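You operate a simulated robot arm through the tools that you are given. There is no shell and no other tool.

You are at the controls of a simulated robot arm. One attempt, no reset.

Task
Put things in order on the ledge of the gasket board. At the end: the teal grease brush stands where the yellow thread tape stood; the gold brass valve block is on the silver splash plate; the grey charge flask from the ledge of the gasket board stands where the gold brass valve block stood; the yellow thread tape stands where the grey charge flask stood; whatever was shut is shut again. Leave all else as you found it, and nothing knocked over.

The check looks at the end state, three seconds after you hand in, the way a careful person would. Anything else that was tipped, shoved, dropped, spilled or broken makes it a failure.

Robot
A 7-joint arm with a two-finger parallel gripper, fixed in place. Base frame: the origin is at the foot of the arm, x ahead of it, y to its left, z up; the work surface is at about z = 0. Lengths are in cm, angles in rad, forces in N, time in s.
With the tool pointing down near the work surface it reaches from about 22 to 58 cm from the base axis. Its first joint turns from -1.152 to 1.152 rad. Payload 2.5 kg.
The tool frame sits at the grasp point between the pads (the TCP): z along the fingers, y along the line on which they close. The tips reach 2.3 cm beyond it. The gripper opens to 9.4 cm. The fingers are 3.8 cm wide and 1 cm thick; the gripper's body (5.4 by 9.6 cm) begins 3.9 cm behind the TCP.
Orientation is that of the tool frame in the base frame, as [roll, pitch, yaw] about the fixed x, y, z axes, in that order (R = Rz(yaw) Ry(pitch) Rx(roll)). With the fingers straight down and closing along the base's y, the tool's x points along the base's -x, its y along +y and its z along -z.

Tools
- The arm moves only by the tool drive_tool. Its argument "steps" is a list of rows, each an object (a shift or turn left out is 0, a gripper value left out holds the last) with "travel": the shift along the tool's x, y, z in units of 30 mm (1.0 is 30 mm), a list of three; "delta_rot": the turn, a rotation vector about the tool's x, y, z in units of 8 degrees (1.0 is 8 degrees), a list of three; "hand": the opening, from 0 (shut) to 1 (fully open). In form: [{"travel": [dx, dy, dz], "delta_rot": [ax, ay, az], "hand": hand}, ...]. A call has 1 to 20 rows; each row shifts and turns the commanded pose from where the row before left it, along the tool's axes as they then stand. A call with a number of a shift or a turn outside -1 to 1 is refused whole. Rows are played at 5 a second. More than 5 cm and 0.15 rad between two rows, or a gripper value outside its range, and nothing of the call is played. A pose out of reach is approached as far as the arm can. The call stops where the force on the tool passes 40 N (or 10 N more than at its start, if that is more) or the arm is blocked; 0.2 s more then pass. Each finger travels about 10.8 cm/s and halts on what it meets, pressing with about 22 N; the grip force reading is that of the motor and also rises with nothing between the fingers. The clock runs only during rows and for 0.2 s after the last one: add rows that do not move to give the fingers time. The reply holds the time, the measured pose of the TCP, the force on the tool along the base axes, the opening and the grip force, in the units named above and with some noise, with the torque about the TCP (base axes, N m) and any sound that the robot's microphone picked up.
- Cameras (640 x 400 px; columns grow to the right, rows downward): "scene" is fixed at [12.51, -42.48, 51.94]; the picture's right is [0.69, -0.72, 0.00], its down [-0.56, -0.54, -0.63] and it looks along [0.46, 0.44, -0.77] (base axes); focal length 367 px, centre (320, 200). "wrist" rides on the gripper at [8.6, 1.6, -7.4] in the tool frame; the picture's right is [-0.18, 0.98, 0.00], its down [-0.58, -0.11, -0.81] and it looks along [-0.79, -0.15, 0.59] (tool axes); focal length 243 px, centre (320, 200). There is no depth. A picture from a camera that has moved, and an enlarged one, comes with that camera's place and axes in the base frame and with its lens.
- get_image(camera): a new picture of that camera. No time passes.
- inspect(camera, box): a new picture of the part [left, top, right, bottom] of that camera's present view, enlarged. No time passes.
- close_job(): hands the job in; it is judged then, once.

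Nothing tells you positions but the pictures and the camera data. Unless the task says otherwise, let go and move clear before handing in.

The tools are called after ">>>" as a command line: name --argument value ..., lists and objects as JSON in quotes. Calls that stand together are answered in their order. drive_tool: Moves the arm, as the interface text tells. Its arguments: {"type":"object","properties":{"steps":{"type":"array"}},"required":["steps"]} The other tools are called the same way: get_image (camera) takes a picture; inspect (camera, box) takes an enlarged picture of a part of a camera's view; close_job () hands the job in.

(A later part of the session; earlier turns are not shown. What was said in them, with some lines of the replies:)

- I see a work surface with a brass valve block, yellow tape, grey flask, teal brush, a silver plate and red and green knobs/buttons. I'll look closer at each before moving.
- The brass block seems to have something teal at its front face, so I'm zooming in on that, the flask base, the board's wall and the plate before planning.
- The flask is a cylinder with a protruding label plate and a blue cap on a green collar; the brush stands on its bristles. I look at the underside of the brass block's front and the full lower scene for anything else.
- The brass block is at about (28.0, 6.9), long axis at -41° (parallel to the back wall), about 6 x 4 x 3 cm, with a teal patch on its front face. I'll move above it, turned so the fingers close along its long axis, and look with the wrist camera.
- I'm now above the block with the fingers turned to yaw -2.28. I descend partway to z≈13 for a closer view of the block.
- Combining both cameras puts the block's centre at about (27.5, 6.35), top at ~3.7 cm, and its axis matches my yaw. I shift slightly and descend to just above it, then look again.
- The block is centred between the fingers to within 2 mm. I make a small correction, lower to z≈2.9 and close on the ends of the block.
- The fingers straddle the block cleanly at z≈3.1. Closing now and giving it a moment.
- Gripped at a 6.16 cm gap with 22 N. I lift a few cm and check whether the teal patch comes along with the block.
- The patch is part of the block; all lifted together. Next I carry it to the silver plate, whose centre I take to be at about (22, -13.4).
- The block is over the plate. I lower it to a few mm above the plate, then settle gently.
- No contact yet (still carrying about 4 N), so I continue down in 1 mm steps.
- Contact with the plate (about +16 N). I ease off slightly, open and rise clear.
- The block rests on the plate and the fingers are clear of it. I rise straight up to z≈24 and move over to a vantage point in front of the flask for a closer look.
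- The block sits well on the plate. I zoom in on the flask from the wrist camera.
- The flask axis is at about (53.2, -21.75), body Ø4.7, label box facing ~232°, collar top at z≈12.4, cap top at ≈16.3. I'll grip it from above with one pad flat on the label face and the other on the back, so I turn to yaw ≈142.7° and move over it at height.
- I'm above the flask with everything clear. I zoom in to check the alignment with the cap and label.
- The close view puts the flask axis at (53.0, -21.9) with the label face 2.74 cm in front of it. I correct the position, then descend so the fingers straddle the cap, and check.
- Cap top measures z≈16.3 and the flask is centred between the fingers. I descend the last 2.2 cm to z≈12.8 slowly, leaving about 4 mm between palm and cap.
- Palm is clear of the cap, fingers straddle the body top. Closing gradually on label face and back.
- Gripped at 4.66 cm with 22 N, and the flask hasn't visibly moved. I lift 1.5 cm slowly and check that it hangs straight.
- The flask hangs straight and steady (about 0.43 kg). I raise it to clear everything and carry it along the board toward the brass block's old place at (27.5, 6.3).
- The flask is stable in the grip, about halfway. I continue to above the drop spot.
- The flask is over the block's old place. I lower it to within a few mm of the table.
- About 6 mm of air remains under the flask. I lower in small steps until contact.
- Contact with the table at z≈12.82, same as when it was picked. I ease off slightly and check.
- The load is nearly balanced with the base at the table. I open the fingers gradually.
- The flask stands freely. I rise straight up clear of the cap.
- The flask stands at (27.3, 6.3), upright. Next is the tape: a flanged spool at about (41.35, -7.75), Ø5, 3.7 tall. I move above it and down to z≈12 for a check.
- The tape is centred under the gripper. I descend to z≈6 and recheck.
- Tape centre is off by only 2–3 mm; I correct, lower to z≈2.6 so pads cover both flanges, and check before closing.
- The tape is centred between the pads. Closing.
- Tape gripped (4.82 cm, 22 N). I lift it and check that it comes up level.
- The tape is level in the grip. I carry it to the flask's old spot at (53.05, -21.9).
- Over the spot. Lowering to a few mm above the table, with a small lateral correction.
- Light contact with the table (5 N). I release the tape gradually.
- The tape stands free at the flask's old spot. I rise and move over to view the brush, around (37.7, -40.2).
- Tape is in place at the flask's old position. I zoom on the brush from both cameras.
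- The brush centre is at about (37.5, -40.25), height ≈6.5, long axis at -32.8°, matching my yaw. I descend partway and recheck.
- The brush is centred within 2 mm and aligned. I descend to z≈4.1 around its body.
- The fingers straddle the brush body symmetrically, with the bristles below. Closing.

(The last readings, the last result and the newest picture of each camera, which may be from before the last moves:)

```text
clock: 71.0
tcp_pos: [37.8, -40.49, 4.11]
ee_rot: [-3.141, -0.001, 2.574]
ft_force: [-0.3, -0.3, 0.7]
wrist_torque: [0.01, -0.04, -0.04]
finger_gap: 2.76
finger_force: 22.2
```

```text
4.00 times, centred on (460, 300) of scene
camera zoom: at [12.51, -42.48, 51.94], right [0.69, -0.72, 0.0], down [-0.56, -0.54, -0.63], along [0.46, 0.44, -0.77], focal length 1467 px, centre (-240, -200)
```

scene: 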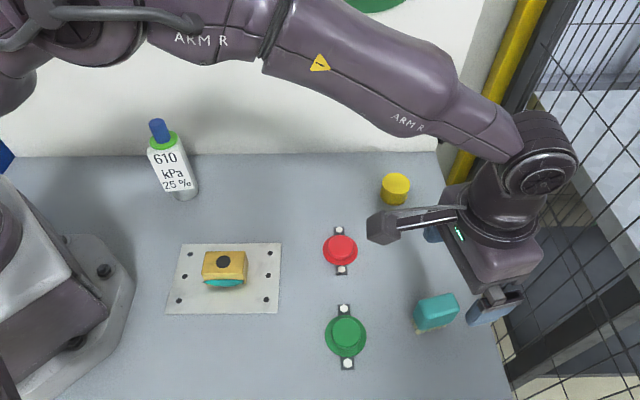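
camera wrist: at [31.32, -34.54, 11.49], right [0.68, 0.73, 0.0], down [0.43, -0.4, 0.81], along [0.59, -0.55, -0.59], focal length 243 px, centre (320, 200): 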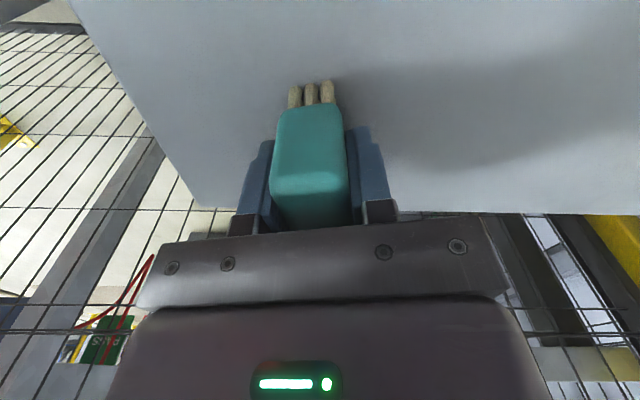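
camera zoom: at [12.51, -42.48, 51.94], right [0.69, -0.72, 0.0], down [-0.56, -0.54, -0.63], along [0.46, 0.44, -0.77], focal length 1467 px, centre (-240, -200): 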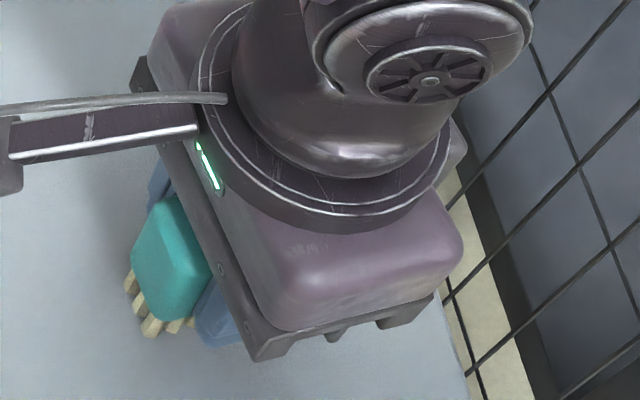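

Brush gripped (2.76 cm, 22 N). Lifting straight up.

>>> drive_tool --steps '[{"travel": [0, 0, -0.15]}, {"travel": [0, 0, -0.4]}, {"travel": [0, 0, -0.7]}, {"travel": [0, 0, -0.8]}, {"travel": [0, 0, -0.6]}, {"travel": [0, 0, -0.35]}, {"travel": [0, 0, 0]}]'

>>> get_image --camera "wrist"

>>> get_image --camera "scene"

```text
clock: 72.6
tcp_pos: [37.69, -40.53, 12.98]
ee_rot: [3.142, 0.001, 2.575]
ft_force: [0.8, -0.3, -0.5]
wrist_torque: [-0.03, 0.01, 0.03]
finger_gap: 2.79
finger_force: 22.0
```

```text
taken
camera wrist: at [31.28, -34.59, 20.44], right [0.68, 0.73, 0.0], down [0.43, -0.4, 0.81], along [0.59, -0.55, -0.59], focal length 243 px, centre (320, 200)
```

wrist: 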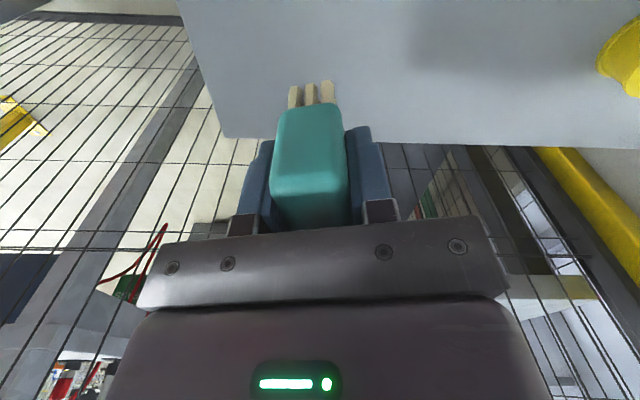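

```text
taken
```

scene: 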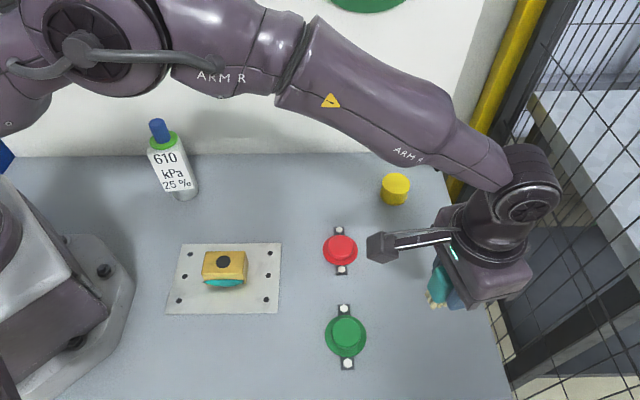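

The brush came up cleanly. I carry it over the red knob with plenty of height to the tape's old spot at (41.3, -7.5).

>>> drive_tool --steps '[{"travel": [0.148, 0.31, 0]}, {"travel": [0.297, 0.621, 0]}, {"travel": [0.297, 0.621, 0]}, {"travel": [0.297, 0.621, 0]}, {"travel": [0.297, 0.621, 0]}, {"travel": [0.297, 0.621, 0]}, {"travel": [0.297, 0.621, 0]}, {"travel": [0.297, 0.621, 0]}, {"travel": [0.297, 0.621, 0]}, {"travel": [0.297, 0.621, 0]}, {"travel": [0.297, 0.621, 0]}, {"travel": [0.297, 0.621, 0]}, {"travel": [0.297, 0.621, 0]}, {"travel": [0.297, 0.621, 0]}, {"travel": [0.297, 0.621, 0]}, {"travel": [0.297, 0.621, 0]}, {"travel": [0.148, 0.31, 0]}, {"travel": [0, 0, 0]}, {"travel": [0, 0, 0]}]'

>>> get_image --camera "wrist"

>>> get_image --camera "scene"

```text
clock: 76.6
tcp_pos: [41.8, -7.78, 12.97]
ee_rot: [3.141, 0.0, 2.575]
ft_force: [0.0, 0.1, -1.2]
wrist_torque: [0.02, -0.01, -0.02]
finger_gap: 2.75
finger_force: 21.7
```

```text
taken
camera wrist: at [35.39, -1.8, 20.32], right [0.68, 0.73, 0.0], down [0.43, -0.4, 0.81], along [0.59, -0.55, -0.59], focal length 243 px, centre (320, 200)
```

wrist: 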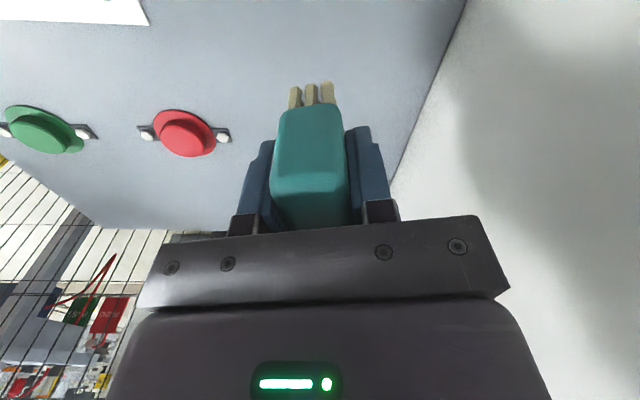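

```text
taken
```

scene: 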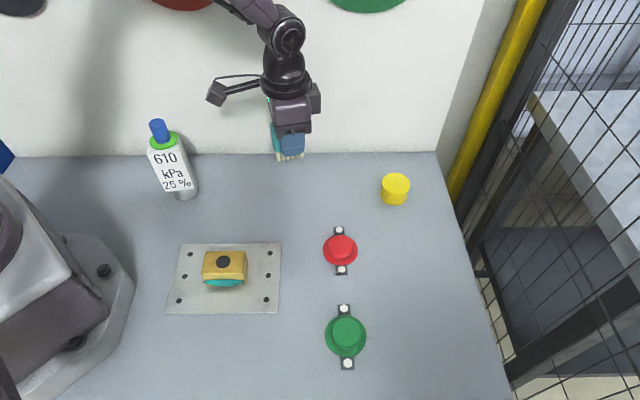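

I lower the brush toward the table with a small correction, stopping just above.

>>> drive_tool --steps '[{"travel": [0.066, -0.01, 0.4]}, {"travel": [0, 0, 0.6]}, {"travel": [0, 0, 0.6]}, {"travel": [0, 0, 0.6]}, {"travel": [0, 0, 0.4]}, {"travel": [0, 0, 0.2]}, {"travel": [0, 0, 0]}, {"travel": [0, 0, 0]}]'

>>> get_image --camera "wrist"

>>> inspect --camera "scene" --box '[212, 115, 372, 215]'

```text
clock: 78.4
tcp_pos: [41.54, -7.73, 4.59]
ee_rot: [3.141, -0.001, 2.575]
ft_force: [-0.4, 0.1, -0.8]
wrist_torque: [0.01, -0.01, 0.04]
finger_gap: 2.79
finger_force: 21.7
```

```text
taken
camera wrist: at [35.04, -1.81, 11.96], right [0.68, 0.73, 0.0], down [0.43, -0.4, 0.81], along [0.59, -0.55, -0.59], focal length 243 px, centre (320, 200)
```

wrist: 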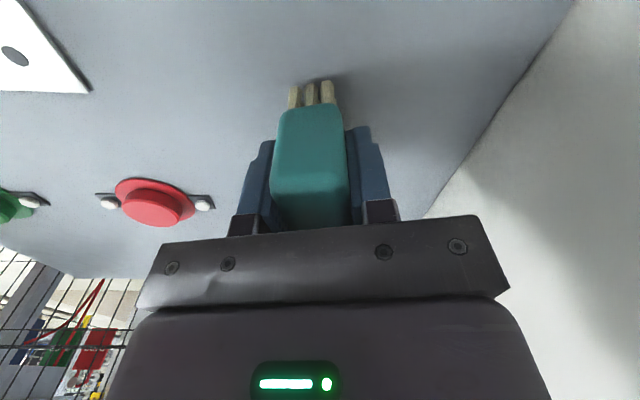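

```text
4.00 times, centred on (292, 165) of scene
camera zoom: at [12.51, -42.48, 51.94], right [0.69, -0.72, 0.0], down [-0.56, -0.54, -0.63], along [0.46, 0.44, -0.77], focal length 1467 px, centre (432, 340)
```

zoom: 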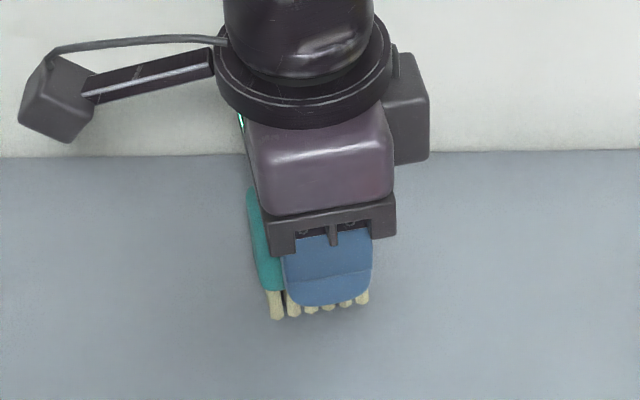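

Position looks right over the old tape spot. Lowering the last few millimetres to contact.

>>> drive_tool --steps '[{"travel": [0, 0, 0.06]}, {"travel": [0, 0, 0.04]}, {"travel": [0, 0, 0.03]}, {"travel": [0, 0, 0]}, {"travel": [0, 0, 0]}]'

```text
clock: 79.6
tcp_pos: [41.57, -7.8, 4.18]
ee_rot: [-3.141, 0.0, 2.575]
ft_force: [0.1, -0.1, -1.3]
wrist_torque: [-0.02, 0.0, 0.05]
finger_gap: 2.79
finger_force: 22.0
```

>>> drive_tool --steps '[{"travel": [0, 0, 0.018]}, {"travel": [0, 0, 0]}, {"travel": [0, 0, 0]}]'

```text
clock: 80.4
tcp_pos: [41.61, -7.79, 4.22]
ee_rot: [3.141, 0.001, 2.574]
ft_force: [0.2, -0.3, -0.9]
wrist_torque: [-0.01, 0.01, -0.01]
finger_gap: 2.77
finger_force: 21.5
```

>>> drive_tool --steps '[{"travel": [0, 0, 0.018]}, {"travel": [0, 0, 0]}, {"travel": [0, 0, 0]}]'

```text
clock: 81.2
tcp_pos: [41.53, -7.85, 4.16]
ee_rot: [3.142, 0.001, 2.577]
ft_force: [-2.0, -1.1, 13.3]
wrist_torque: [0.02, 0.19, 0.03]
finger_gap: 2.75
finger_force: 21.9
```

Contact with the table (13 N). I ease off a hair and open gradually.

>>> drive_tool --steps '[{"travel": [0, 0, -0.012]}, {"travel": [0, 0, 0]}, {"hand": 0.32}, {"hand": 0.38}, {"hand": 0.5}, {"hand": 0.7}, {"hand": 0.9}, {"hand": 1.0}, {"hand": 1.0}]'

>>> get_image --camera "wrist"

>>> inspect --camera "scene" --box '[212, 115, 372, 215]'

```text
clock: 83.2
tcp_pos: [41.5, -7.64, 4.15]
ee_rot: [3.142, -0.002, 2.574]
ft_force: [-0.4, -0.1, 0.0]
wrist_torque: [0.01, -0.03, -0.03]
finger_gap: 9.39
finger_force: 0.1
```

```text
taken
camera wrist: at [35.07, -1.67, 11.5], right [0.68, 0.73, 0.0], down [0.43, -0.4, 0.81], along [0.59, -0.55, -0.59], focal length 243 px, centre (320, 200)
```

wrist: 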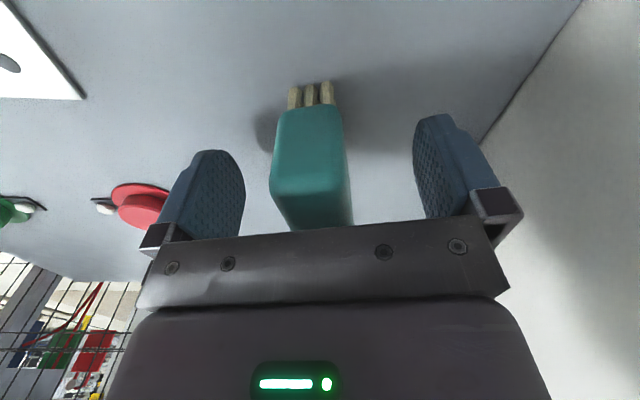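

```text
4.00 times, centred on (292, 165) of scene
camera zoom: at [12.51, -42.48, 51.94], right [0.69, -0.72, 0.0], down [-0.56, -0.54, -0.63], along [0.46, 0.44, -0.77], focal length 1467 px, centre (432, 340)
```

zoom: 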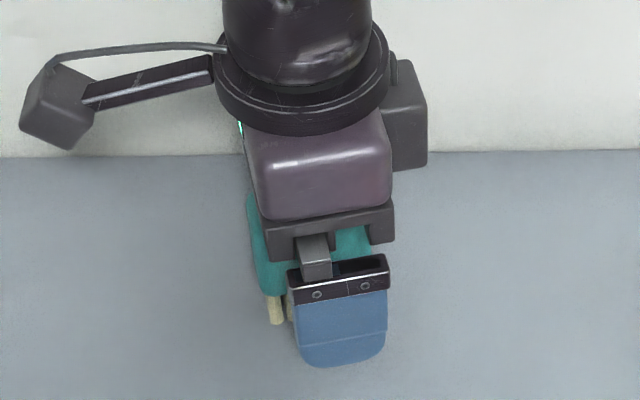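

The brush stands on its own. I rise straight up and move back to a clear position for a final inspection.

>>> drive_tool --steps '[{"travel": [0, 0, -0.15]}, {"travel": [0, 0, -0.4]}, {"travel": [0, 0, -0.8]}, {"travel": [0, 0, -0.9]}, {"travel": [0, 0, -0.9]}, {"travel": [0, 0, -0.9]}, {"travel": [0, 0, -0.9]}, {"travel": [0, 0, -0.9]}, {"travel": [0, 0, -0.9]}, {"travel": [0, 0, 0]}, {"travel": [0, 0, 0]}]'

>>> get_image --camera "scene"

>>> get_image --camera "wrist"

>>> inspect --camera "scene" --box '[230, 130, 342, 200]'

>>> inspect --camera "scene" --box '[120, 110, 248, 206]'

>>> inspect --camera "scene" --box '[310, 160, 470, 260]'

>>> inspect --camera "scene" --box '[150, 230, 310, 330]'

```text
clock: 85.6
tcp_pos: [41.76, -7.69, 24.55]
ee_rot: [3.142, 0.001, 2.575]
ft_force: [-0.2, -0.4, -0.5]
wrist_torque: [-0.02, 0.0, 0.03]
finger_gap: 9.42
finger_force: 0.1
```

```text
taken
```

scene: 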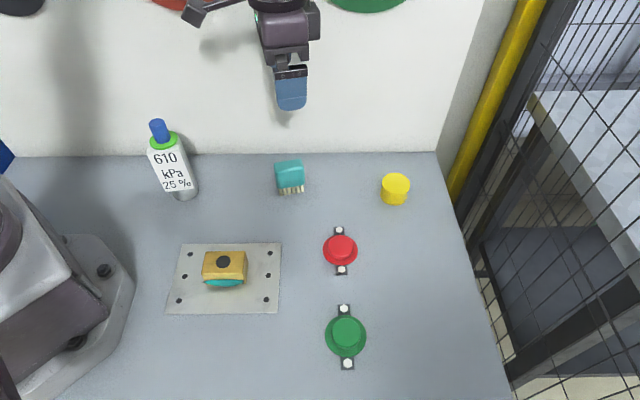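

```text
taken
camera wrist: at [35.22, -1.86, 31.82], right [0.68, 0.73, 0.0], down [0.43, -0.4, 0.81], along [0.59, -0.55, -0.59], focal length 243 px, centre (320, 200)
```

wrist: 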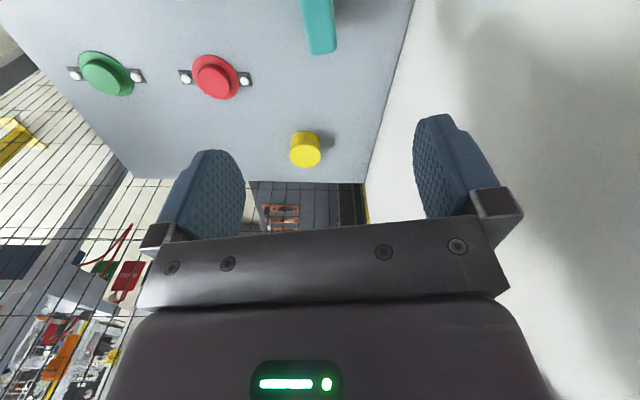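

```text
5.71 times, centred on (286, 165) of scene
camera zoom: at [12.51, -42.48, 51.94], right [0.69, -0.72, 0.0], down [-0.56, -0.54, -0.63], along [0.46, 0.44, -0.77], focal length 2096 px, centre (514, 400)
```

zoom: 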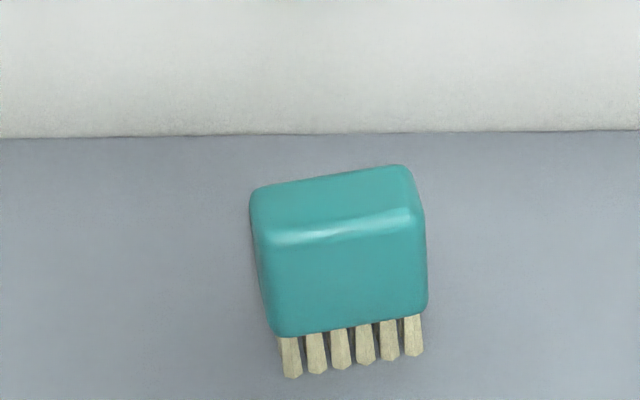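

```text
4.17 times, centred on (184, 158) of scene
camera zoom: at [12.51, -42.48, 51.94], right [0.69, -0.72, 0.0], down [-0.56, -0.54, -0.63], along [0.46, 0.44, -0.77], focal length 1528 px, centre (887, 375)
```

zoom: 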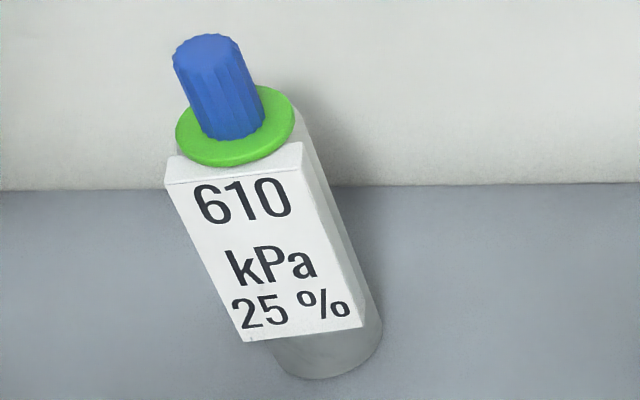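

```text
4.00 times, centred on (390, 210) of scene
camera zoom: at [12.51, -42.48, 51.94], right [0.69, -0.72, 0.0], down [-0.56, -0.54, -0.63], along [0.46, 0.44, -0.77], focal length 1467 px, centre (40, 160)
```

zoom: 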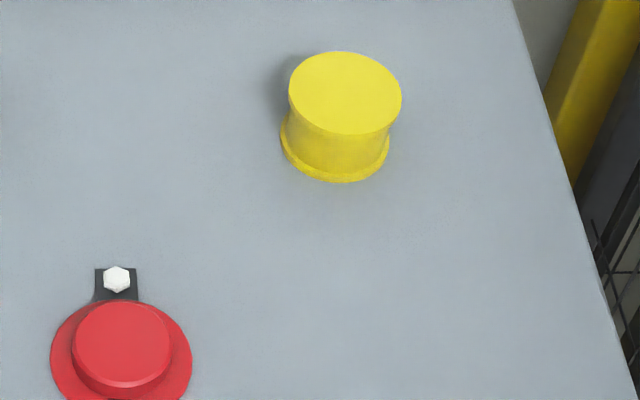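

```text
4.00 times, centred on (230, 280) of scene
camera zoom: at [12.51, -42.48, 51.94], right [0.69, -0.72, 0.0], down [-0.56, -0.54, -0.63], along [0.46, 0.44, -0.77], focal length 1467 px, centre (680, -120)
```

zoom: 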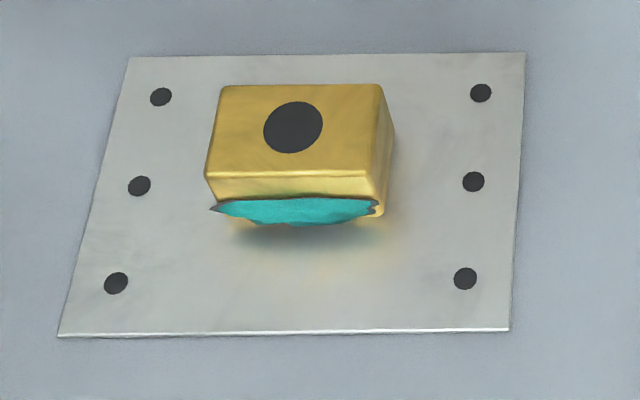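

Final state looks right. The block is on the plate, the flask is upright at the block's old place, the tape is at the flask's old spot, and the brush stands on its bristles at the tape's old spot. The knobs, plate and wall items look undisturbed, nothing that was shut was opened, and the gripper is open well above everything, so I hand in.

>>> close_job

```text
The job is handed in.
```

The job is handed in, and all four items are where you asked. The final pictures show everything standing upright with the arm clear.

| Item | Now stands | Offset from target (my camera estimate) |
|---|---|---|
| Gold brass valve block | On the silver splash plate, near its centre | – |
| Grey charge flask | Where the valve block stood, label facing out as before | About 0.2 cm |
| Yellow thread tape | Where the flask stood | About 0.4 cm |
| Teal grease brush | Where the tape stood, on its bristles | About 0.4 cm |

- **Shut things:** I opened nothing, so there was nothing to shut again. The flask's cap was not touched.
- **Everything else:** the plate, the red and green knobs and the pieces on the wall look undisturbed in the last pictures.
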